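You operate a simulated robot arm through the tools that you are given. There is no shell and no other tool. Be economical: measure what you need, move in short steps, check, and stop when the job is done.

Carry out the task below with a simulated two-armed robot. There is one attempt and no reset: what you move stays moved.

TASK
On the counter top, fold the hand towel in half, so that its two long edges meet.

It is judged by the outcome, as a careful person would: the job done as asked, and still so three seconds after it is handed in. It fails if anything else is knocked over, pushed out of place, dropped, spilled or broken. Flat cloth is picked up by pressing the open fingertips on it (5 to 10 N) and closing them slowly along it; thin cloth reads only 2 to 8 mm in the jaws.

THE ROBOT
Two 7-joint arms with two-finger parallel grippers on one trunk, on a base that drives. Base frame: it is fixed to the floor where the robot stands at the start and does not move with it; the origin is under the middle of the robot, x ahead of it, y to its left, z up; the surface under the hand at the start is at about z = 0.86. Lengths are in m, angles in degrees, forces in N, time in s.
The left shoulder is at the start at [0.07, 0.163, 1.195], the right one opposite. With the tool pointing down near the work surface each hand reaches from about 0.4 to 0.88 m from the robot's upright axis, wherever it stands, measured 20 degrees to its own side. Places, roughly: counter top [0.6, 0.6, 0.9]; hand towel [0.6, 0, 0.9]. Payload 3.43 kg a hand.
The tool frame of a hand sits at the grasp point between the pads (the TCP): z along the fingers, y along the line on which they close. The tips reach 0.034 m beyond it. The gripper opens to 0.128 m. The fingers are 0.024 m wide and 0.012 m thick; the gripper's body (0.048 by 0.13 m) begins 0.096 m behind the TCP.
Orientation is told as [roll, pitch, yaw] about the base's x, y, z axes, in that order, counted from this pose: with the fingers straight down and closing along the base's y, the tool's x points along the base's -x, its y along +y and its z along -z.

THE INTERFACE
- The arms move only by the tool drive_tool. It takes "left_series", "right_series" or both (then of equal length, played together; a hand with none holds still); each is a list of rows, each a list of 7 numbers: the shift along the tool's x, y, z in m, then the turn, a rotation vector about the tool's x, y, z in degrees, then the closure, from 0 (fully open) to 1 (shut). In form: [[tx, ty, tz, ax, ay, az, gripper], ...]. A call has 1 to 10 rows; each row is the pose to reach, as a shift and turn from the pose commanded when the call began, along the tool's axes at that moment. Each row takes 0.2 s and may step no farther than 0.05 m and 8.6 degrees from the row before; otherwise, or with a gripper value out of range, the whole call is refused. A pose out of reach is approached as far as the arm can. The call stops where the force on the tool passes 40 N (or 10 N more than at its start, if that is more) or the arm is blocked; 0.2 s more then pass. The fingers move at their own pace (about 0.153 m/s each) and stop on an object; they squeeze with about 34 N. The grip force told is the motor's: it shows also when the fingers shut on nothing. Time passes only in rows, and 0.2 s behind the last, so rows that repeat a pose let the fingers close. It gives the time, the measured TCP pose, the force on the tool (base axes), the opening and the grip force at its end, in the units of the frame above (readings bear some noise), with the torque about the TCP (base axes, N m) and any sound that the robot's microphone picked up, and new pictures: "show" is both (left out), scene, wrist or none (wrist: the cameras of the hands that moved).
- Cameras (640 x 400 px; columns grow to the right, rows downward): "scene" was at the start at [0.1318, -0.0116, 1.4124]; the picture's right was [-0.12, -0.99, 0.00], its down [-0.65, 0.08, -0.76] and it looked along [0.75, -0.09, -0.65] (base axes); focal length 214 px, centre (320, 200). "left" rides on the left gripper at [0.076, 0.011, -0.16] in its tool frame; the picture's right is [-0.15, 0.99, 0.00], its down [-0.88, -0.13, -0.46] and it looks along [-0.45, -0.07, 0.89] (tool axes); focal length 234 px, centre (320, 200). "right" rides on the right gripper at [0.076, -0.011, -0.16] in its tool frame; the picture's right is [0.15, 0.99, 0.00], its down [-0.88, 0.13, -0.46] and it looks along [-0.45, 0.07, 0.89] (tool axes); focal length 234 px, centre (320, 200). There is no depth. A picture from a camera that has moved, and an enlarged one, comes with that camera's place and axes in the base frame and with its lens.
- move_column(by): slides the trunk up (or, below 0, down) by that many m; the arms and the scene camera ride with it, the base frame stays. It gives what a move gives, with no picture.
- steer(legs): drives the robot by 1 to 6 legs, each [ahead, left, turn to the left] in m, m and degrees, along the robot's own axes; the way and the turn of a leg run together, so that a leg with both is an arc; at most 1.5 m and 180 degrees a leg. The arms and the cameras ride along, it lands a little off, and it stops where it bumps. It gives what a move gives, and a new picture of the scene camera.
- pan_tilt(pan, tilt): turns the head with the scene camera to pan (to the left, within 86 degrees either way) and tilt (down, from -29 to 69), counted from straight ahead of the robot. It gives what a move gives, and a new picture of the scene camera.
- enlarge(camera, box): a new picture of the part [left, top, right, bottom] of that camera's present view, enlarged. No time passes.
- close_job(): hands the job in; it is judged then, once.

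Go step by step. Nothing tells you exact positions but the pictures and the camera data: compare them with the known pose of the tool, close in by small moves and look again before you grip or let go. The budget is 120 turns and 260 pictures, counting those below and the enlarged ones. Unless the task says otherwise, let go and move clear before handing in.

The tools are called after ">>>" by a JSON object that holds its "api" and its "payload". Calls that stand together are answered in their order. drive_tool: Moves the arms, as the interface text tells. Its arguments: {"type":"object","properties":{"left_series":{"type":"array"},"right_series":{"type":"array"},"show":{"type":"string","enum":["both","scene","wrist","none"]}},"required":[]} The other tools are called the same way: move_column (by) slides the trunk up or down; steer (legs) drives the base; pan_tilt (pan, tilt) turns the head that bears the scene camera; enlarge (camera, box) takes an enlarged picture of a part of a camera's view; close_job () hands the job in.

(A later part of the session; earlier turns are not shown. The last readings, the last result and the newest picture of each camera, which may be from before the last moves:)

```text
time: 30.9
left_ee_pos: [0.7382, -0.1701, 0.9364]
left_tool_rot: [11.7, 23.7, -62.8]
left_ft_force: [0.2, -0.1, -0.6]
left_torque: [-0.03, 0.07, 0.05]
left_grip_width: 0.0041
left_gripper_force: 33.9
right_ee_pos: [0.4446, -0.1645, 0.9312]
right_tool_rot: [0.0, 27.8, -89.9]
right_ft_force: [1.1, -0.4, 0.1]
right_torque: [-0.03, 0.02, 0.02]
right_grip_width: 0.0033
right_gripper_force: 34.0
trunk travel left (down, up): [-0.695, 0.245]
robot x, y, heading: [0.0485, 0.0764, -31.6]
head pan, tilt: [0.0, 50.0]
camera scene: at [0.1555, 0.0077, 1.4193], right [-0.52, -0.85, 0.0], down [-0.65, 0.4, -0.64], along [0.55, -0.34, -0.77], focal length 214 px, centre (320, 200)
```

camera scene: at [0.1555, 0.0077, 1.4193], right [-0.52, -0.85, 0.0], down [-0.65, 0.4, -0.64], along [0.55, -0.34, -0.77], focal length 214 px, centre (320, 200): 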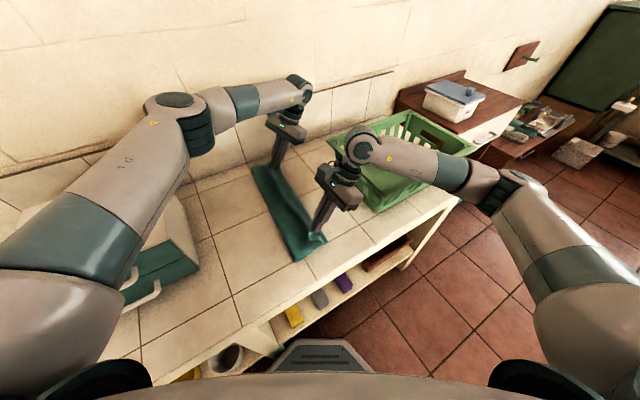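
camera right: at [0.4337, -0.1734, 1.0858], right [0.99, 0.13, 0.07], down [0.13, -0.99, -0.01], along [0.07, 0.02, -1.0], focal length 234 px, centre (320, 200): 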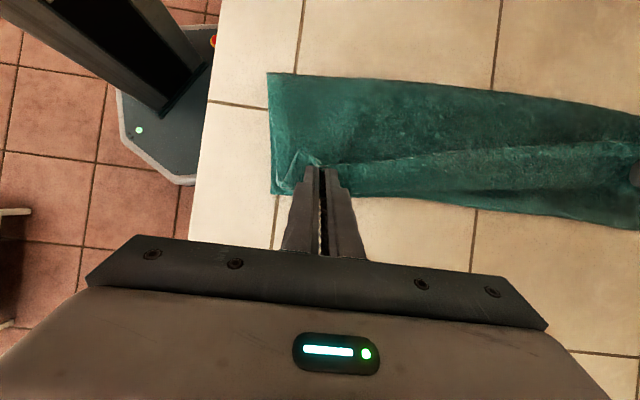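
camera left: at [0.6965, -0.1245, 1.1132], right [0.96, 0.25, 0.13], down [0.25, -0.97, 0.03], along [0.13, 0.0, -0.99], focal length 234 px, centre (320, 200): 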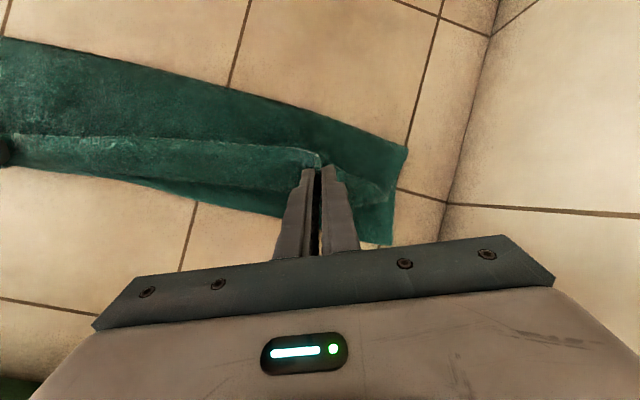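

Both hands are now over the right edge, at y ≈ -0.167. I'll lower both evenly with the trunk and look.

>>> {"api": "move_column", "payload": {"by": -0.028}}

>>> {"api": "drive_tool", "payload": {"left_series": [[0, 0, 0, 0, 0, 0, 1]], "right_series": [[0, 0, 0, 0, 0, 0, 1]]}}

```text
time: 31.7
left_ee_pos: [0.7378, -0.169, 0.9099]
left_tool_rot: [11.8, 23.6, -62.8]
left_ft_force: [0.3, 0.4, 0.3]
left_torque: [-0.03, 0.06, -0.02]
left_grip_width: 0.0041
left_gripper_force: 33.4
right_ee_pos: [0.4456, -0.1625, 0.9057]
right_tool_rot: [0.1, 28.0, -90.0]
right_ft_force: [1.2, -0.7, 2.6]
right_torque: [-0.03, -0.04, 0.02]
right_grip_width: 0.0033
right_gripper_force: 34.2
trunk travel left (down, up): [-0.667, 0.273]
robot x, y, heading: [0.0493, 0.0744, -31.6]
head pan, tilt: [0.0, 50.0]
```

```text
time: 32.1
left_ee_pos: [0.7377, -0.1704, 0.909]
left_tool_rot: [11.7, 23.7, -62.8]
left_ft_force: [0.4, 0.2, 1.1]
left_torque: [-0.04, 0.08, 0.0]
left_grip_width: 0.004
left_gripper_force: 33.2
right_ee_pos: [0.4436, -0.1646, 0.9036]
right_tool_rot: [0.1, 28.1, -89.9]
right_ft_force: [2.0, 0.0, 5.1]
right_torque: [0.03, -0.05, -0.02]
right_grip_width: 0.0033
right_gripper_force: 34.6
trunk travel left (down, up): [-0.667, 0.273]
robot x, y, heading: [0.0519, 0.0759, -31.8]
head pan, tilt: [0.0, 50.0]
camera scene: at [0.1551, 0.0073, 1.3913], right [-0.53, -0.85, 0.0], down [-0.65, 0.4, -0.64], along [0.55, -0.34, -0.77], focal length 214 px, centre (320, 200)
camera right: at [0.4329, -0.1724, 1.0805], right [0.99, 0.13, 0.07], down [0.13, -0.99, -0.01], along [0.07, 0.02, -1.0], focal length 234 px, centre (320, 200)
camera left: at [0.715, -0.1742, 1.0858], right [0.96, 0.25, 0.13], down [0.25, -0.97, 0.03], along [0.13, 0.0, -0.99], focal length 234 px, centre (320, 200)
```

scene: 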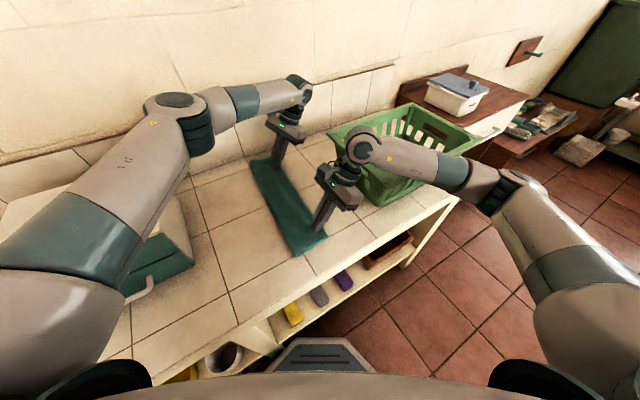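
right: 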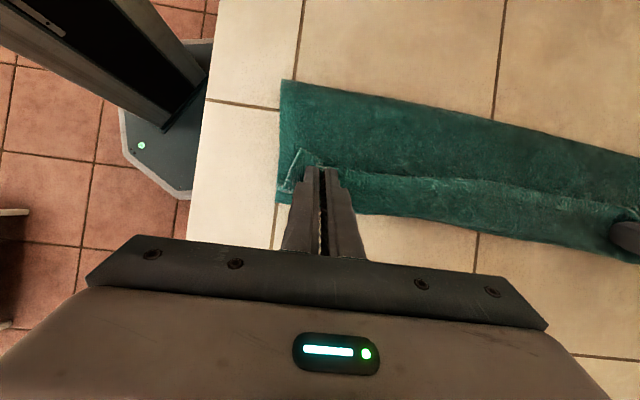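
left: 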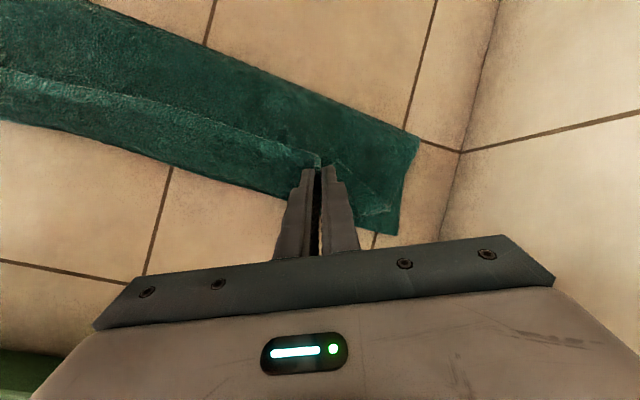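

I'm enlarging both wrist views to see how the carried edge lies.

>>> {"api": "enlarge", "payload": {"camera": "right", "box": [260, 60, 640, 270]}}

>>> {"api": "enlarge", "payload": {"camera": "left", "box": [0, 20, 440, 270]}}

```text
1.68 times, centred on (450, 165) of right
camera zoom: at [0.4329, -0.1724, 1.0805], right [0.99, 0.13, 0.07], down [0.13, -0.99, -0.01], along [0.07, 0.02, -1.0], focal length 394 px, centre (101, 259)
```

zoom: 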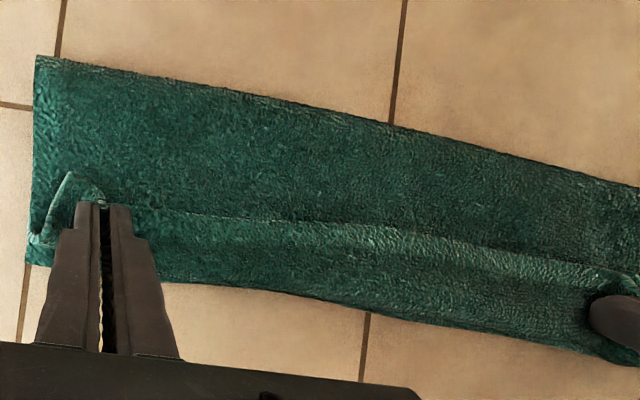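

```text
1.45 times, centred on (220, 145) of left
camera zoom: at [0.715, -0.1742, 1.0858], right [0.96, 0.25, 0.13], down [0.25, -0.97, 0.03], along [0.13, 0.0, -0.99], focal length 341 px, centre (466, 280)
```

zoom: 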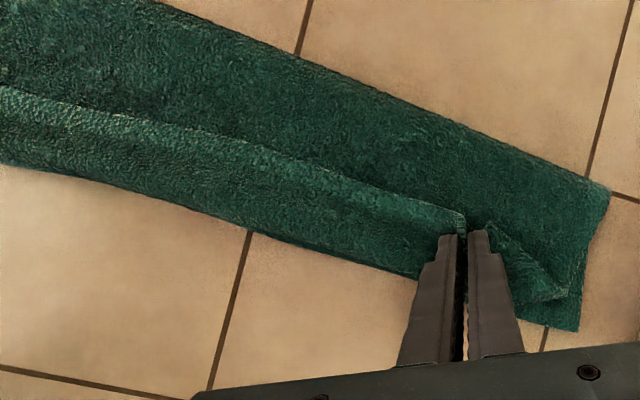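

The edge is curled up slightly where it's held. I'll open the fingers gently, back out along them, and see how the cloth settles.

>>> {"api": "drive_tool", "payload": {"left_series": [[0, 0, 0, 0, 0, 0, 0.93], [0, 0, 0, 0, 0, 0, 0.87], [0, 0, 0, 0, 0, 0, 0.82], [0, 0, -0.02, 0, 0, 0, 0.82], [0, 0, -0.05, 0, 0, 0, 0.82], [0, 0, -0.09, 0, 0, 0, 0.82], [0, 0, -0.12, 0, 0, 0, 0.82], [0, 0, -0.12, 0, 0, 0, 0.82]], "right_series": [[0, 0, 0, 0, 0, 0, 0.93], [0, 0, 0, 0, 0, 0, 0.87], [0, 0, 0, 0, 0, 0, 0.82], [0, 0, -0.02, 0, 0, 0, 0.82], [0, 0, -0.05, 0, 0, 0, 0.82], [0, 0, -0.09, 0, 0, 0, 0.82], [0, 0, -0.12, 0, 0, 0, 0.82], [0, 0, -0.12, 0, 0, 0, 0.82]]}}

```text
time: 33.9
left_ee_pos: [0.7135, -0.2054, 1.0143]
left_tool_rot: [11.7, 23.6, -62.7]
left_ft_force: [1.0, -0.3, -0.2]
left_torque: [-0.03, 0.02, 0.03]
left_grip_width: 0.023
left_gripper_force: 0.1
left hand out of reach, approached as far as the arm can: row 4, 5, 6, 7, 8
right_ee_pos: [0.4427, -0.2191, 1.0089]
right_tool_rot: [-0.2, 28.0, -90.0]
right_ft_force: [-0.4, 0.5, 0.1]
right_torque: [0.01, 0.03, 0.0]
right_grip_width: 0.0228
right_gripper_force: 0.1
trunk travel left (down, up): [-0.667, 0.273]
robot x, y, heading: [0.0488, 0.078, -31.7]
head pan, tilt: [0.0, 50.0]
camera scene: at [0.1563, 0.0083, 1.3912], right [-0.52, -0.85, 0.0], down [-0.65, 0.4, -0.64], along [0.55, -0.34, -0.77], focal length 214 px, centre (320, 200)
camera right: at [0.431, -0.2282, 1.1847], right [0.99, 0.13, 0.07], down [0.13, -0.99, -0.01], along [0.07, 0.02, -1.0], focal length 234 px, centre (320, 200)
camera left: at [0.6919, -0.2095, 1.19], right [0.96, 0.25, 0.12], down [0.25, -0.97, 0.03], along [0.13, 0.0, -0.99], focal length 234 px, centre (320, 200)
```

scene: 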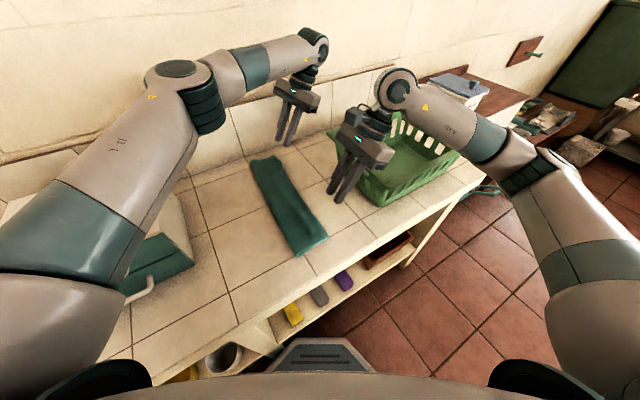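
right: 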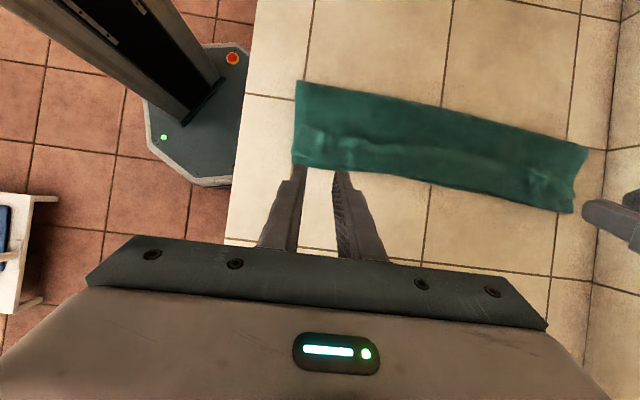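
left: 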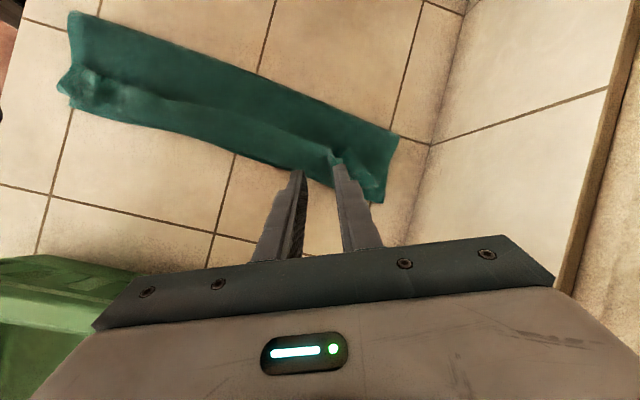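

>>> {"api": "enlarge", "payload": {"camera": "right", "box": [280, 70, 600, 220]}}

>>> {"api": "enlarge", "payload": {"camera": "left", "box": [40, 0, 420, 220]}}

```text
2.00 times, centred on (440, 145) of right
camera zoom: at [0.431, -0.2282, 1.1847], right [0.99, 0.13, 0.07], down [0.13, -0.99, -0.01], along [0.07, 0.02, -1.0], focal length 468 px, centre (80, 310)
```

zoom: 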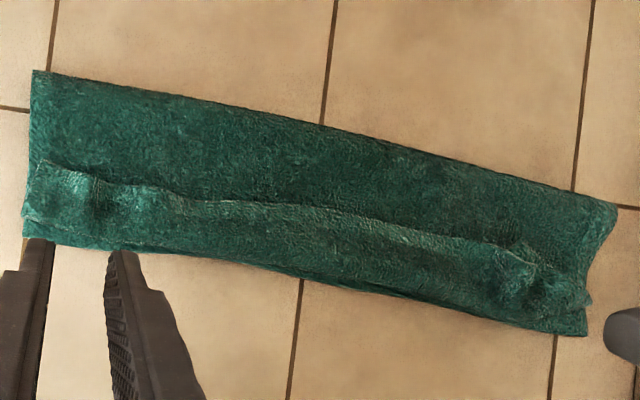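

```text
1.68 times, centred on (230, 110) of left
camera zoom: at [0.6919, -0.2095, 1.19], right [0.96, 0.25, 0.12], down [0.25, -0.97, 0.03], along [0.13, 0.0, -0.99], focal length 394 px, centre (472, 352)
```

zoom: 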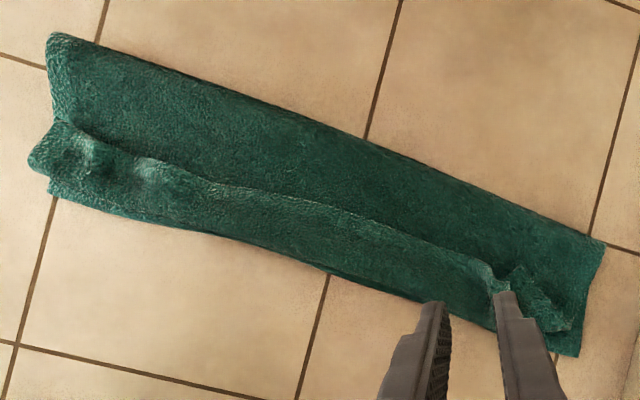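

The top layer's hem is folded back on itself: the free edge lies near y = -0.135 while the bottom edge is at about -0.18. I'll pick up that free edge end-on, with the fingers closing along y, and lay it again. First I'll rise and set the hands upright.

>>> {"api": "move_column", "payload": {"by": 0.06}}

>>> {"api": "drive_tool", "payload": {"left_series": [[0, 0, 0, 2.75, -5.95, 0, 0.7], [0, 0, 0, 5.5, -11.9, 0, 0.7], [0, 0, 0, 8.25, -17.85, 0, 0.7], [0, 0, 0, 11, -23.8, 0, 0.7]], "right_series": [[0, 0, 0, 0, -7, 0, 0.7], [0, 0, 0, 0, -14, 0, 0.7], [0, 0, 0, 0, -21, 0, 0.7], [0, 0, 0, 0, -28, 0, 0.7]], "show": "none"}}

```text
time: 34.9
left_ee_pos: [0.7132, -0.2061, 1.0724]
left_tool_rot: [11.9, 23.6, -62.7]
left_ft_force: [0.1, -1.1, -0.2]
left_torque: [-0.02, -0.02, 0.01]
left_grip_width: 0.023
left_gripper_force: 0.0
right_ee_pos: [0.4418, -0.2215, 1.0677]
right_tool_rot: [0.1, 28.0, -89.9]
right_ft_force: [0.2, 0.9, 0.7]
right_torque: [0.03, -0.03, 0.02]
right_grip_width: 0.023
right_gripper_force: 0.0
trunk travel left (down, up): [-0.727, 0.213]
robot x, y, heading: [0.0488, 0.0735, -31.7]
head pan, tilt: [0.0, 50.0]
```

```text
time: 35.9
left_ee_pos: [0.7156, -0.2045, 1.0732]
left_tool_rot: [-0.1, -0.3, -65.2]
left_ft_force: [0.0, 0.5, 0.1]
left_torque: [-0.04, 0.04, 0.0]
left_grip_width: 0.0383
left_gripper_force: 0.0
right_ee_pos: [0.4426, -0.2185, 1.0689]
right_tool_rot: [0.0, -0.1, -89.9]
right_ft_force: [0.1, 0.5, -0.5]
right_torque: [-0.04, 0.02, -0.03]
right_grip_width: 0.0382
right_gripper_force: 0.0
trunk travel left (down, up): [-0.727, 0.213]
robot x, y, heading: [0.0518, 0.0759, -31.6]
head pan, tilt: [0.0, 50.0]
```

>>> {"api": "drive_tool", "payload": {"left_series": [[0.0065, 0.0024, 0, 0, 0, -5.5, 0.7], [0.013, 0.0048, 0, 0, 0, -11, 0.7], [0.0196, 0.0072, 0, 0, 0, -16.5, 0.7], [0.0262, 0.0096, 0, 0, 0, -22, 0.7], [0.0327, 0.012, 0, 0, 0, -27.5, 0.7], [0.0392, 0.0144, 0, 0, 0, -33, 0.7], [0.0458, 0.0168, 0, 0, 0, -38.5, 0.7], [0.0523, 0.0192, 0, 0, 0, -44, 0.7], [0.0589, 0.0216, 0, 0, 0, -49.5, 0.7], [0.0654, 0.024, 0, 0, 0, -55, 0.7]], "right_series": [[0.0084, 0.0027, 0, 0, 0, -8, 0.7], [0.0167, 0.0054, 0, 0, 0, -16, 0.7], [0.025, 0.0081, 0, 0, 0, -24, 0.7], [0.0334, 0.0108, 0, 0, 0, -32, 0.7], [0.0418, 0.0135, 0, 0, 0, -40, 0.7], [0.05, 0.0162, 0, 0, 0, -48, 0.7], [0.0585, 0.0189, 0, 0, 0, -56, 0.7], [0.0668, 0.0216, 0, 0, 0, -64, 0.7], [0.075, 0.0243, 0, 0, 0, -72, 0.7], [0.0835, 0.027, 0, 0, 0, -80, 0.7]]}}

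```text
time: 38.1
left_ee_pos: [0.7092, -0.1375, 1.0738]
left_tool_rot: [0.0, -0.1, -10.1]
left_ft_force: [0.7, -0.7, 0.5]
left_torque: [-0.03, 0.02, -0.03]
left_grip_width: 0.0383
left_gripper_force: 0.2
right_ee_pos: [0.469, -0.1367, 1.0681]
right_tool_rot: [0.0, 0.0, -9.9]
right_ft_force: [-0.8, 0.4, 0.3]
right_torque: [0.02, 0.01, 0.01]
right_grip_width: 0.0383
right_gripper_force: 0.0
trunk travel left (down, up): [-0.727, 0.213]
robot x, y, heading: [0.0502, 0.0762, -31.7]
head pan, tilt: [0.0, 50.0]
camera scene: at [0.1562, 0.0076, 1.4512], right [-0.53, -0.85, 0.0], down [-0.65, 0.4, -0.64], along [0.55, -0.34, -0.77], focal length 214 px, centre (320, 200)
camera right: at [0.3927, -0.1358, 1.2268], right [0.02, 1.0, 0.0], down [0.89, -0.02, 0.46], along [0.46, -0.01, -0.89], focal length 234 px, centre (320, 200)
camera left: at [0.6345, -0.1123, 1.2332], right [0.32, 0.95, 0.0], down [0.84, -0.28, 0.46], along [0.43, -0.14, -0.89], focal length 234 px, centre (320, 200)
```

scene: 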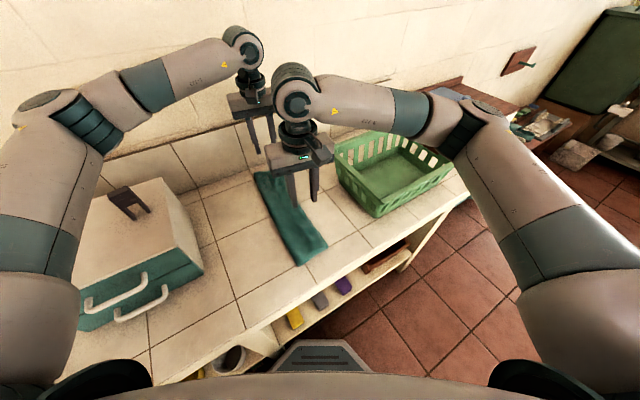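
right: 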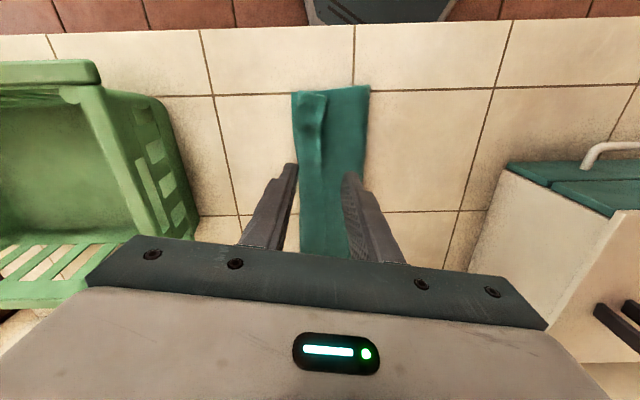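
left: 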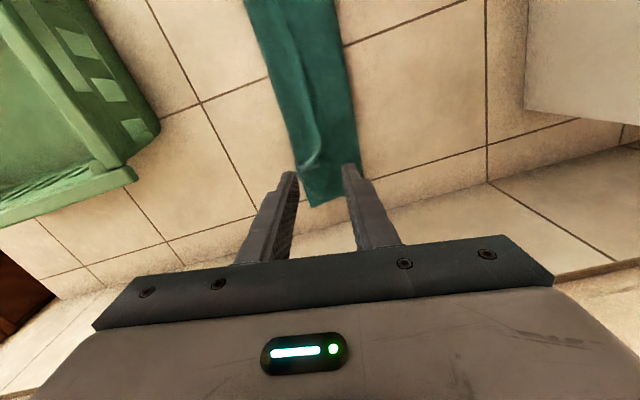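

Both hands are in position above. I'm looking closely at the hem from each wrist.

>>> {"api": "enlarge", "payload": {"camera": "right", "box": [260, 70, 420, 260]}}

>>> {"api": "enlarge", "payload": {"camera": "left", "box": [220, 0, 400, 220]}}

```text
2.11 times, centred on (340, 165) of right
camera zoom: at [0.3927, -0.1358, 1.2268], right [0.02, 1.0, 0.0], down [0.89, -0.02, 0.46], along [0.46, -0.01, -0.89], focal length 493 px, centre (278, 274)
```

zoom: 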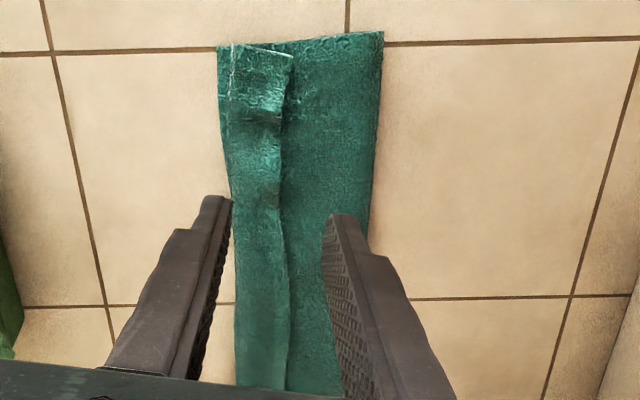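

```text
1.82 times, centred on (310, 110) of left
camera zoom: at [0.6345, -0.1123, 1.2332], right [0.32, 0.95, 0.0], down [0.84, -0.28, 0.46], along [0.43, -0.14, -0.89], focal length 426 px, centre (338, 364)
```

zoom: 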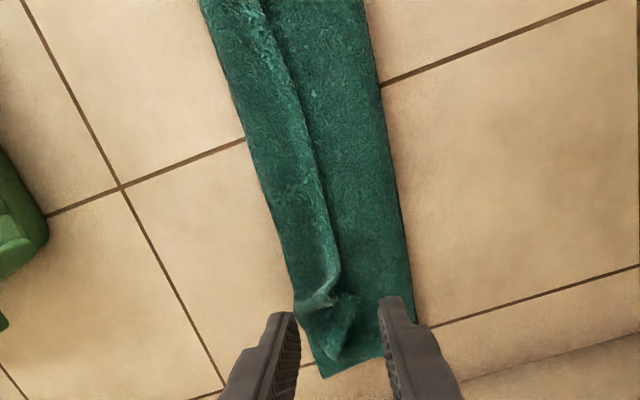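

The folded-back hem is clear: its free edge is at y ≈ -0.133 near x = 0.47 and -0.140 near x = 0.69. I'll lower around it with a 3 cm opening.

>>> {"api": "drive_tool", "payload": {"left_series": [[0.005, 0, 0.04, 0, 0, 0, 0.76], [0.01, 0, 0.08, 0, 0, 0, 0.76], [0.0192, 0, 0.12, 0, 0, 0, 0.76], [0.0192, 0, 0.15, 0, 0, 0, 0.76]], "right_series": [[0, 0.004, 0.04, 0, 0, 0, 0.76], [0, 0.004, 0.08, 0, 0, 0, 0.76], [0, 0.004, 0.12, 0, 0, 0, 0.76], [0, 0.004, 0.145, 0, 0, 0, 0.76]]}}

```text
time: 39.1
left_ee_pos: [0.6914, -0.1341, 0.9228]
left_tool_rot: [-0.1, -0.1, -10.2]
left_ft_force: [-0.9, 0.1, 0.1]
left_torque: [-0.02, 0.0, 0.01]
left_grip_width: 0.0308
left_gripper_force: 0.0
right_ee_pos: [0.4707, -0.1329, 0.9238]
right_tool_rot: [0.1, 0.0, -10.0]
right_ft_force: [0.8, 0.8, 0.7]
right_torque: [0.02, 0.03, -0.01]
right_grip_width: 0.0306
right_gripper_force: 0.0
trunk travel left (down, up): [-0.727, 0.213]
robot x, y, heading: [0.05, 0.0734, -31.7]
head pan, tilt: [0.0, 50.0]
camera scene: at [0.1568, 0.0068, 1.4512], right [-0.53, -0.85, 0.0], down [-0.65, 0.4, -0.64], along [0.55, -0.34, -0.77], focal length 214 px, centre (320, 200)
camera right: at [0.3938, -0.1312, 1.0828], right [0.03, 1.0, 0.0], down [0.89, -0.02, 0.46], along [0.46, -0.01, -0.89], focal length 234 px, centre (320, 200)
camera left: at [0.6179, -0.1096, 1.083], right [0.32, 0.95, 0.0], down [0.84, -0.28, 0.46], along [0.43, -0.15, -0.89], focal length 234 px, centre (320, 200)
```

scene: 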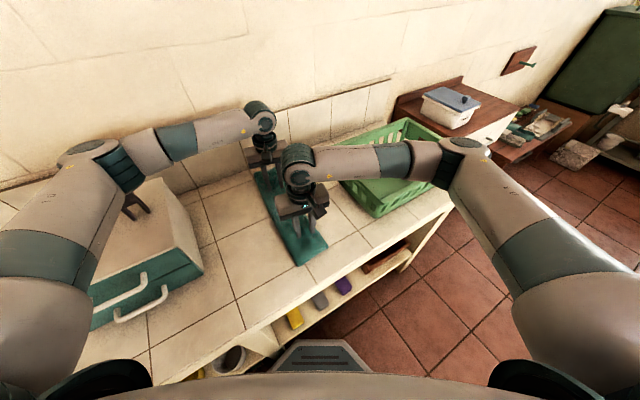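
right: 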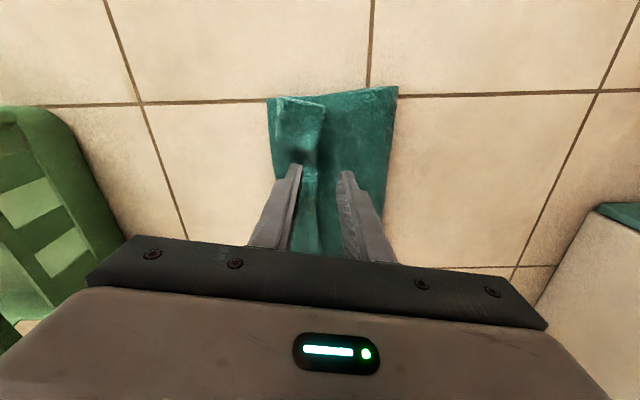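
left: 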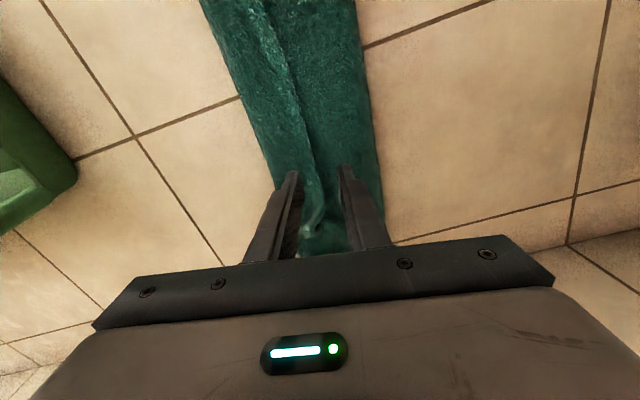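

The free edge sits between the fingers on both hands. I'm lowering to about 5 mm above the top layer.

>>> {"api": "drive_tool", "payload": {"left_series": [[0, 0, 0.009, 0, 0, 0, 0.76], [0, 0, 0.018, 0, 0, 0, 0.76]], "right_series": [[0, 0, 0.009, 0, 0, 0, 0.76], [0, 0, 0.019, 0, 0, 0, 0.76]], "show": "none"}}

>>> {"api": "enlarge", "payload": {"camera": "right", "box": [240, 80, 420, 270]}}

>>> {"api": "enlarge", "payload": {"camera": "left", "box": [220, 80, 420, 280]}}

```text
time: 39.7
left_ee_pos: [0.6886, -0.1354, 0.9095]
left_tool_rot: [0.0, -0.4, -10.2]
left_ft_force: [0.9, -0.4, 0.6]
left_torque: [0.0, 0.0, 0.0]
left_grip_width: 0.0306
left_gripper_force: 0.1
right_ee_pos: [0.4675, -0.1325, 0.907]
right_tool_rot: [0.2, -0.2, -10.1]
right_ft_force: [0.5, 0.5, 1.3]
right_torque: [-0.03, -0.03, 0.0]
right_grip_width: 0.0308
right_gripper_force: 0.0
trunk travel left (down, up): [-0.727, 0.213]
robot x, y, heading: [0.0464, 0.0741, -31.7]
head pan, tilt: [0.0, 50.0]
```

```text
2.11 times, centred on (330, 175) of right
camera zoom: at [0.3907, -0.1329, 1.066], right [0.03, 1.0, 0.0], down [0.89, -0.03, 0.46], along [0.46, -0.01, -0.89], focal length 493 px, centre (299, 253)
```

zoom: 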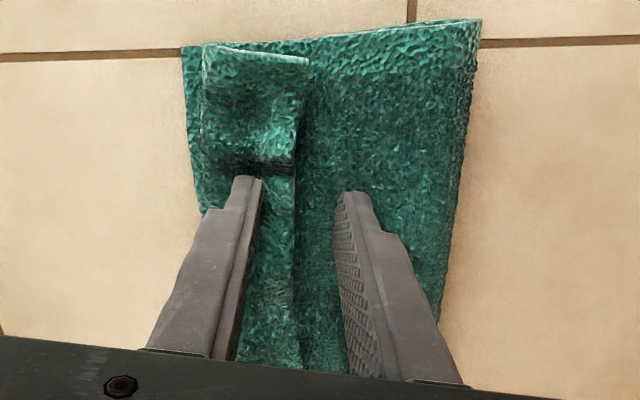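

```text
2.00 times, centred on (320, 180) of left
camera zoom: at [0.6141, -0.1106, 1.0688], right [0.32, 0.95, 0.0], down [0.84, -0.28, 0.46], along [0.44, -0.15, -0.89], focal length 468 px, centre (320, 240)
```

zoom: 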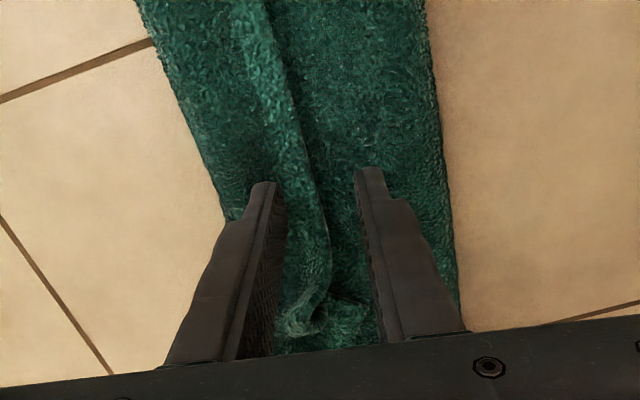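

Positioned well. I'll go down about 4 mm more and close slowly on the edge.

>>> {"api": "drive_tool", "payload": {"left_series": [[0, 0, 0.003, 0, 0, 0, 0.76], [0, 0, 0.0055, 0, 0, 0, 0.76], [0, 0, 0.0055, 0, 0, 0, 0.82], [0, 0, 0.0055, 0, 0, 0, 0.87], [0, 0, 0.0055, 0, 0, 0, 0.92], [0, 0, 0.0055, 0, 0, 0, 0.97], [0, 0, 0.0055, 0, 0, 0, 1], [0, 0, 0.0055, 0, 0, 0, 1], [0, 0, 0.0055, 0, 0, 0, 1]], "right_series": [[0, 0, 0.002, 0, 0, 0, 0.76], [0, 0, 0.0035, 0, 0, 0, 0.76], [0, 0, 0.0035, 0, 0, 0, 0.82], [0, 0, 0.0035, 0, 0, 0, 0.87], [0, 0, 0.0035, 0, 0, 0, 0.92], [0, 0, 0.0035, 0, 0, 0, 0.97], [0, 0, 0.0035, 0, 0, 0, 1], [0, 0, 0.0035, 0, 0, 0, 1], [0, 0, 0.0035, 0, 0, 0, 1]], "show": "none"}}

>>> {"api": "enlarge", "payload": {"camera": "right", "box": [240, 80, 420, 270]}}

>>> {"api": "enlarge", "payload": {"camera": "left", "box": [220, 80, 420, 280]}}

```text
time: 41.7
left_ee_pos: [0.687, -0.1343, 0.904]
left_tool_rot: [0.1, -0.4, -10.2]
left_ft_force: [0.5, -0.6, 1.9]
left_torque: [0.01, 0.03, 0.0]
left_grip_width: 0.0027
left_gripper_force: 33.7
right_ee_pos: [0.4676, -0.1333, 0.9027]
right_tool_rot: [0.2, -0.3, -9.8]
right_ft_force: [1.8, -0.3, 4.8]
right_torque: [-0.04, -0.07, 0.0]
right_grip_width: 0.0046
right_gripper_force: 33.8
trunk travel left (down, up): [-0.727, 0.213]
robot x, y, heading: [0.0518, 0.0764, -31.9]
head pan, tilt: [0.0, 50.0]
```

```text
2.11 times, centred on (330, 175) of right
camera zoom: at [0.3896, -0.1323, 1.0619], right [0.03, 1.0, 0.0], down [0.89, -0.02, 0.46], along [0.46, -0.01, -0.89], focal length 493 px, centre (299, 253)
```

zoom: 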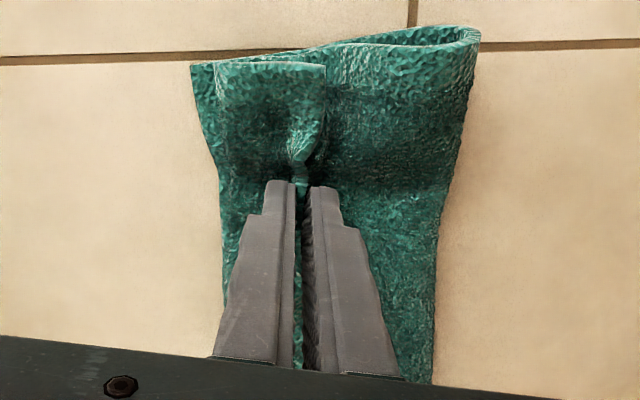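

```text
2.00 times, centred on (320, 180) of left
camera zoom: at [0.6125, -0.1102, 1.0642], right [0.32, 0.95, 0.0], down [0.84, -0.28, 0.46], along [0.44, -0.15, -0.89], focal length 468 px, centre (320, 240)
```

zoom: 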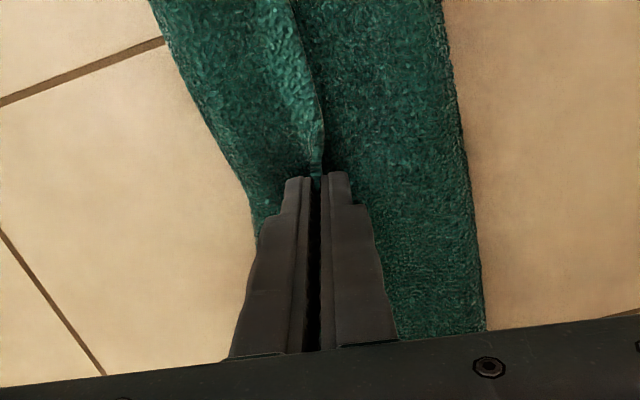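

The left hand holds a single edge (2.7 mm). The right hand may hold two layers (4.6 mm). I'll lift slightly and look.

>>> {"api": "drive_tool", "payload": {"left_series": [[0, 0, -0.02, 0, 0, 0, 1], [0, 0, -0.04, 0, 0, 0, 1]], "right_series": [[0, 0, -0.02, 0, 0, 0, 1], [0, 0, -0.04, 0, 0, 0, 1]]}}

>>> {"api": "enlarge", "payload": {"camera": "right", "box": [240, 80, 420, 270]}}

```text
time: 42.3
left_ee_pos: [0.6893, -0.1326, 0.9388]
left_tool_rot: [0.0, 0.0, -10.2]
left_ft_force: [-0.5, -0.3, 0.2]
left_torque: [-0.05, -0.06, -0.01]
left_grip_width: 0.0025
left_gripper_force: 33.8
right_ee_pos: [0.4686, -0.132, 0.9407]
right_tool_rot: [-0.1, 0.0, -9.9]
right_ft_force: [0.8, -0.8, -0.1]
right_torque: [-0.02, -0.04, -0.04]
right_grip_width: 0.0042
right_gripper_force: 34.0
trunk travel left (down, up): [-0.727, 0.213]
robot x, y, heading: [0.0503, 0.0728, -31.7]
head pan, tilt: [0.0, 50.0]
camera scene: at [0.1551, 0.0072, 1.4504], right [-0.52, -0.85, 0.0], down [-0.65, 0.4, -0.64], along [0.55, -0.34, -0.77], focal length 214 px, centre (320, 200)
camera right: at [0.3918, -0.1311, 1.0997], right [0.03, 1.0, 0.0], down [0.89, -0.02, 0.46], along [0.46, -0.01, -0.89], focal length 234 px, centre (320, 200)
camera left: at [0.6147, -0.1084, 1.0991], right [0.32, 0.95, 0.0], down [0.84, -0.28, 0.46], along [0.43, -0.14, -0.89], focal length 234 px, centre (320, 200)
```

scene: 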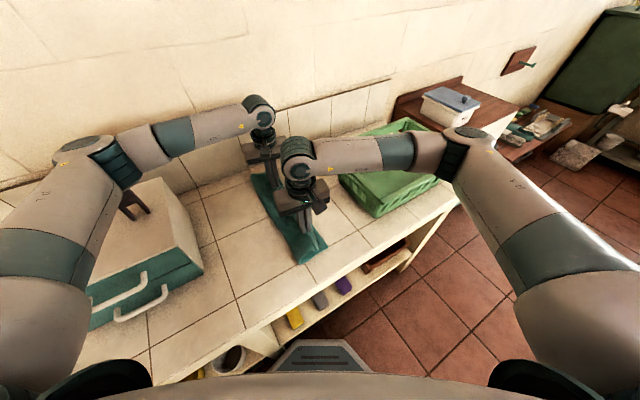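
right: 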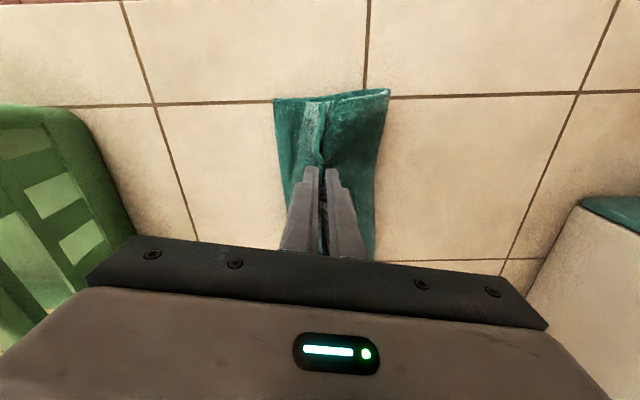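
left: 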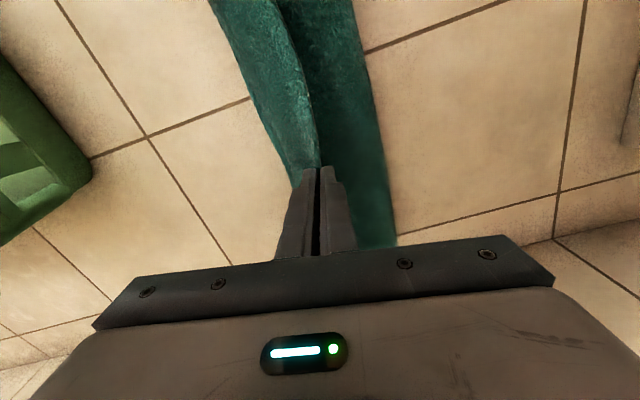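

```text
2.11 times, centred on (330, 175) of right
camera zoom: at [0.3918, -0.1311, 1.0997], right [0.03, 1.0, 0.0], down [0.89, -0.02, 0.46], along [0.46, -0.01, -0.89], focal length 493 px, centre (299, 253)
```

zoom: 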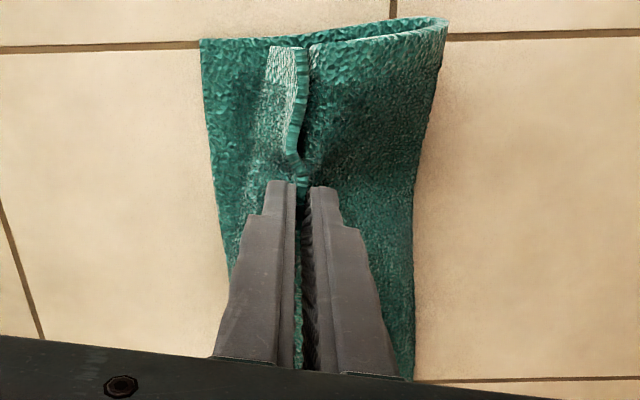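

The right hand pinched the layer beneath as well. I'll set that one down and open it, while the left hand lifts its edge higher so the hem stands up.

>>> {"api": "drive_tool", "payload": {"left_series": [[0, 0, 0, 0, 0, 0, 1], [0, 0, -0.01, 0, 0, 0, 1], [0, 0.005, -0.02, 0, 0, 0, 1], [0, 0.01, -0.035, 0, 0, 0, 1], [0, 0.02, -0.05, 0, 0, 0, 1], [0, 0.03, -0.06, 0, 0, 0, 1], [0, 0.03, -0.06, 0, 0, 0, 1]], "right_series": [[0, 0, 0.015, 0, 0, 0, 1], [0, 0, 0.028, 0, 0, 0, 1], [0, 0, 0.028, 0, 0, 0, 0.9], [0, 0, 0.028, 0, 0, 0, 0.76], [0, 0, 0.01, 0, 0, 0, 0.76], [0, 0, -0.02, 0, 0, 0, 0.76], [0, 0, -0.04, 0, 0, 0, 0.76]]}}

>>> {"api": "enlarge", "payload": {"camera": "right", "box": [240, 60, 420, 270]}}

```text
time: 43.9
left_ee_pos: [0.6945, -0.1053, 0.9993]
left_tool_rot: [0.0, -0.1, -10.2]
left_ft_force: [-0.1, 0.6, -0.9]
left_torque: [0.02, -0.01, 0.03]
left_grip_width: 0.0024
left_gripper_force: 34.5
right_ee_pos: [0.4701, -0.1327, 0.9812]
right_tool_rot: [-0.1, 0.0, -10.0]
right_ft_force: [0.0, -0.5, -0.7]
right_torque: [-0.04, 0.03, 0.02]
right_grip_width: 0.0309
right_gripper_force: 0.0
trunk travel left (down, up): [-0.727, 0.213]
robot x, y, heading: [0.0487, 0.072, -31.9]
head pan, tilt: [0.0, 50.0]
camera scene: at [0.1557, 0.0066, 1.4511], right [-0.53, -0.85, 0.0], down [-0.65, 0.4, -0.64], along [0.55, -0.34, -0.77], focal length 214 px, centre (320, 200)
camera right: at [0.3938, -0.1319, 1.1405], right [0.03, 1.0, 0.0], down [0.89, -0.02, 0.46], along [0.46, -0.01, -0.89], focal length 234 px, centre (320, 200)
camera left: at [0.6209, -0.0802, 1.1599], right [0.32, 0.95, 0.0], down [0.84, -0.28, 0.46], along [0.43, -0.15, -0.89], focal length 234 px, centre (320, 200)
```

scene: 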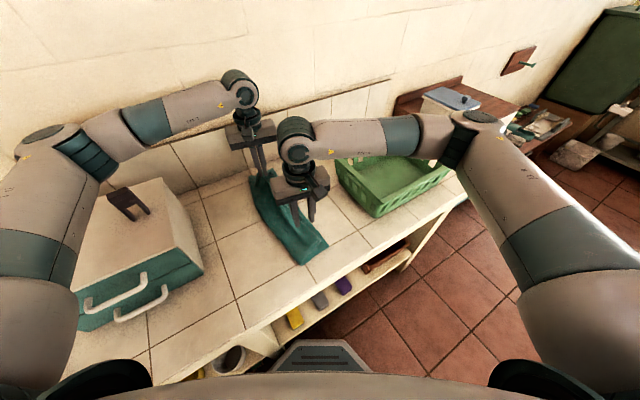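
right: 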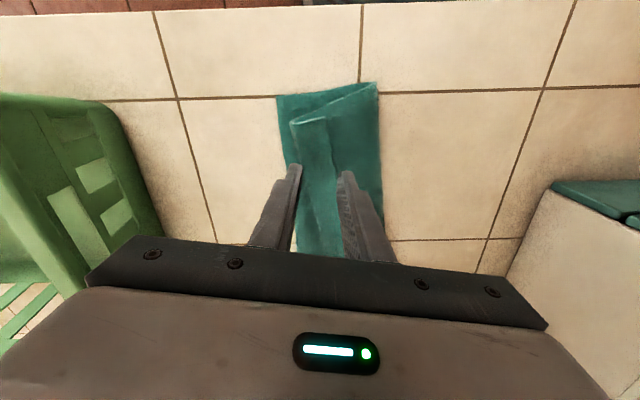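
left: 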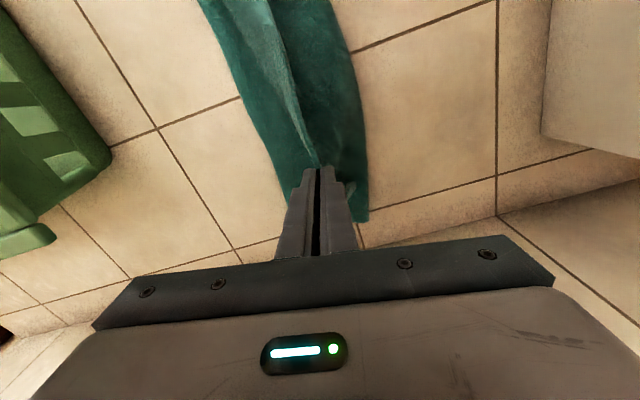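

```text
1.90 times, centred on (330, 165) of right
camera zoom: at [0.3938, -0.1319, 1.1405], right [0.03, 1.0, 0.0], down [0.89, -0.02, 0.46], along [0.46, -0.01, -0.89], focal length 446 px, centre (301, 267)
```

zoom: 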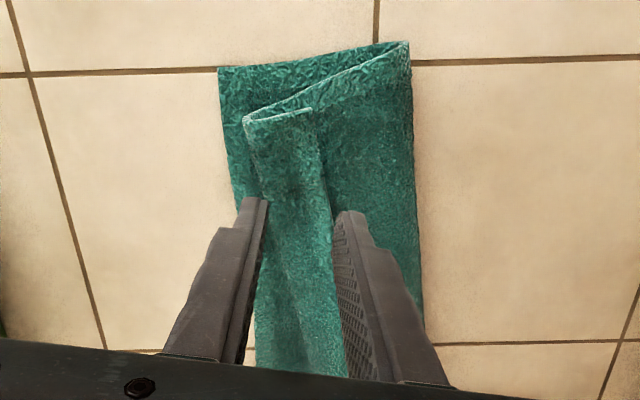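

The layers are clear now: the hem is flipping up on the left hand's side. I'll lift and unfold further with the left hand, so the near part of the edge comes free too.

>>> {"api": "drive_tool", "payload": {"left_series": [[0.003, 0.016, -0.01, 0, 0, 0, 1], [0.0057, 0.032, -0.02, 0, 0, 0, 1], [0.0085, 0.048, -0.03, 0, 0, 0, 1], [0.0113, 0.064, -0.035, 0, 0, 0, 1], [0.0141, 0.08, -0.035, 0, 0, 0, 1], [0.0141, 0.08, -0.035, 0, 0, 0, 1]], "right_series": [[0, 0, -0.02, 0, 0, 0, 0.6], [0, 0, -0.04, 0, 0, 0, 0.6], [0, 0, -0.04, 0, 0, 0, 0.6], [0, 0, -0.04, 0, 0, 0, 0.6], [0, 0, -0.04, 0, 0, 0, 0.6], [0, 0, -0.04, 0, 0, 0, 0.6]]}}

>>> {"api": "enlarge", "payload": {"camera": "right", "box": [220, 60, 440, 270]}}

```text
time: 45.3
left_ee_pos: [0.6946, -0.0232, 1.036]
left_tool_rot: [0.1, -0.2, -10.2]
left_ft_force: [0.1, -0.4, -1.1]
left_torque: [0.0, 0.03, 0.01]
left_grip_width: 0.0026
left_gripper_force: 34.0
right_ee_pos: [0.4711, -0.134, 1.0206]
right_tool_rot: [0.0, 0.0, -10.0]
right_ft_force: [0.0, 0.6, -0.3]
right_torque: [0.01, -0.07, 0.0]
right_grip_width: 0.051
right_gripper_force: 0.1
trunk travel left (down, up): [-0.727, 0.213]
robot x, y, heading: [0.0486, 0.078, -31.6]
head pan, tilt: [0.0, 50.0]
camera scene: at [0.1558, 0.0064, 1.4511], right [-0.53, -0.85, 0.0], down [-0.65, 0.4, -0.64], along [0.55, -0.34, -0.77], focal length 214 px, centre (320, 200)
camera right: at [0.3936, -0.1332, 1.1797], right [0.03, 1.0, 0.0], down [0.89, -0.02, 0.46], along [0.46, -0.01, -0.89], focal length 234 px, centre (320, 200)
camera left: at [0.6205, 0.0014, 1.1968], right [0.32, 0.95, 0.0], down [0.84, -0.28, 0.46], along [0.43, -0.15, -0.89], focal length 234 px, centre (320, 200)
```

scene: 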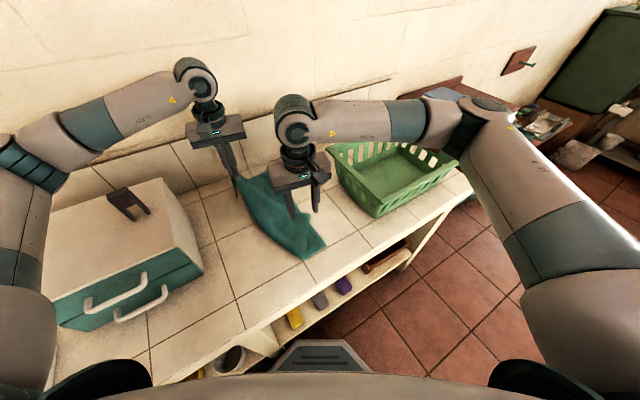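
right: 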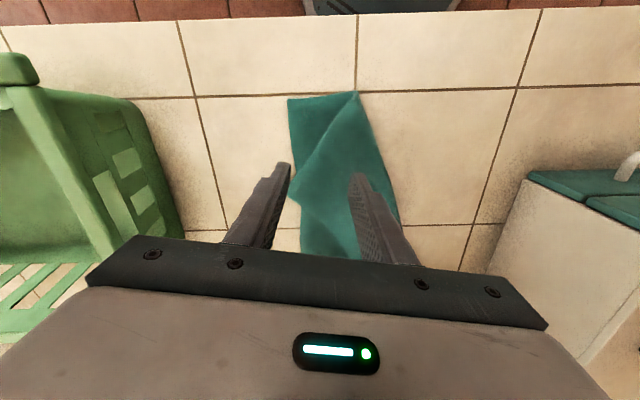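
left: 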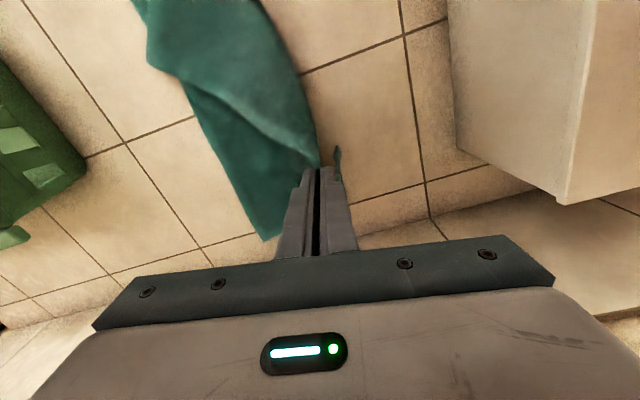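

```text
1.90 times, centred on (330, 165) of right
camera zoom: at [0.3936, -0.1332, 1.1797], right [0.03, 1.0, 0.0], down [0.89, -0.02, 0.46], along [0.46, -0.01, -0.89], focal length 446 px, centre (301, 267)
```

zoom: 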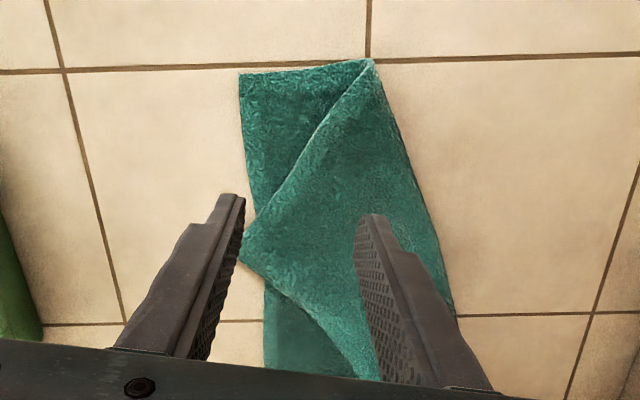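

The left hand has freed the hem. The near corner of the top layer now lies at about (0.54, -0.18), with its edge rising toward the left hand. I'll turn the right hand to pinch that rising edge across it, near the corner.

>>> {"api": "drive_tool", "payload": {"right_series": [[-0.0132, 0.0003, 0, 0, 0, -7.25, 0.7], [-0.0263, 0.0006, 0, 0, 0, -14.5, 0.7], [-0.0395, 0.0009, 0, 0, 0, -21.75, 0.7], [-0.0526, 0.0012, 0, 0, 0, -29, 0.7], [-0.0658, 0.0014, 0, 0, 0, -36.25, 0.7], [-0.0789, 0.0017, 0, 0, 0, -43.5, 0.7], [-0.092, 0.002, 0, 0, 0, -50.75, 0.7], [-0.1052, 0.0023, 0, 0, 0, -58, 0.7]]}}

>>> {"api": "enlarge", "payload": {"camera": "right", "box": [200, 40, 440, 270]}}

```text
time: 47.1
left_ee_pos: [0.6938, -0.0233, 1.0354]
left_tool_rot: [-0.1, -0.1, -10.3]
left_ft_force: [-0.2, 0.3, -0.7]
left_torque: [0.02, -0.03, 0.0]
left_grip_width: 0.0024
left_gripper_force: 33.4
right_ee_pos: [0.5676, -0.1482, 1.0208]
right_tool_rot: [0.0, 0.0, 44.4]
right_ft_force: [0.0, 0.1, 0.4]
right_torque: [0.01, 0.0, 0.0]
right_grip_width: 0.0385
right_gripper_force: 0.2
right hand out of reach, approached as far as the arm can: row 8
trunk travel left (down, up): [-0.727, 0.213]
robot x, y, heading: [0.0492, 0.0744, -31.7]
head pan, tilt: [0.0, 50.0]
camera scene: at [0.1559, 0.0069, 1.4511], right [-0.53, -0.85, 0.0], down [-0.65, 0.4, -0.64], along [0.55, -0.34, -0.77], focal length 214 px, centre (320, 200)
camera right: at [0.5208, -0.2094, 1.1806], right [-0.8, 0.6, 0.0], down [0.54, 0.71, 0.46], along [0.27, 0.36, -0.89], focal length 234 px, centre (320, 200)
```

scene: 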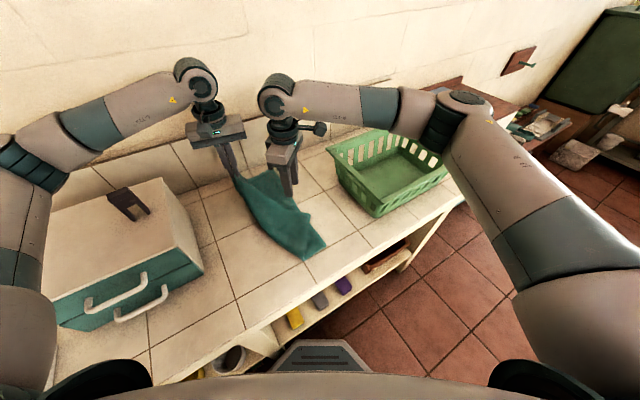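
right: 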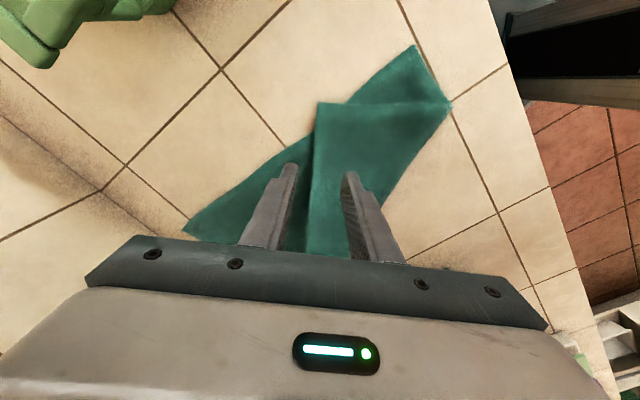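

```text
1.74 times, centred on (320, 155) of right
camera zoom: at [0.5208, -0.2094, 1.1806], right [-0.8, 0.6, 0.0], down [0.54, 0.71, 0.46], along [0.27, 0.36, -0.89], focal length 407 px, centre (320, 278)
```

zoom: 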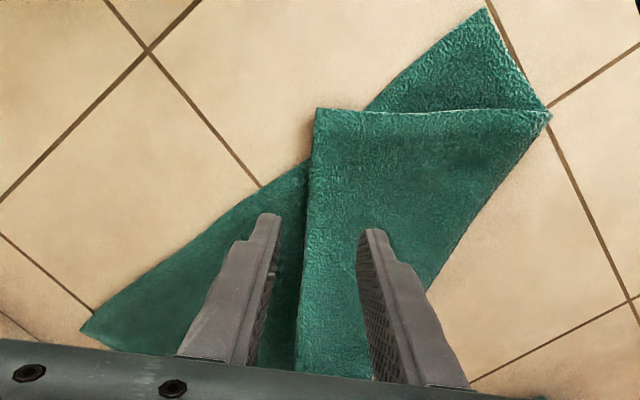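

The edge runs right between the right fingers. I'm shifting 7 mm to centre it and lowering.

>>> {"api": "drive_tool", "payload": {"right_series": [[0.01, -0.007, 0.03, 0, 0, 0, 0.7], [0.01, -0.007, 0.065, 0, 0, 0, 0.7], [0.01, -0.007, 0.1, 0, 0, 0, 0.7]], "show": "none"}}

>>> {"api": "enlarge", "payload": {"camera": "right", "box": [200, 40, 440, 270]}}

```text
time: 47.9
left_ee_pos: [0.6948, -0.0217, 1.0344]
left_tool_rot: [0.1, -0.1, -10.2]
left_ft_force: [1.1, -0.9, -0.7]
left_torque: [0.03, 0.04, -0.01]
left_grip_width: 0.0025
left_gripper_force: 34.2
right_ee_pos: [0.5627, -0.1598, 0.9207]
right_tool_rot: [0.0, -0.1, 44.6]
right_ft_force: [0.2, -0.3, -0.1]
right_torque: [-0.02, 0.02, -0.02]
right_grip_width: 0.0383
right_gripper_force: 0.0
trunk travel left (down, up): [-0.727, 0.213]
robot x, y, heading: [0.0484, 0.0752, -31.9]
head pan, tilt: [0.0, 50.0]
```

```text
1.74 times, centred on (320, 155) of right
camera zoom: at [0.5167, -0.222, 1.0795], right [-0.8, 0.6, 0.0], down [0.54, 0.71, 0.46], along [0.28, 0.36, -0.89], focal length 407 px, centre (320, 278)
```

zoom: 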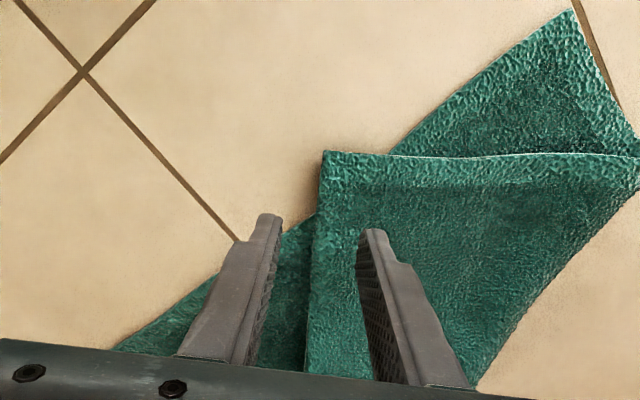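

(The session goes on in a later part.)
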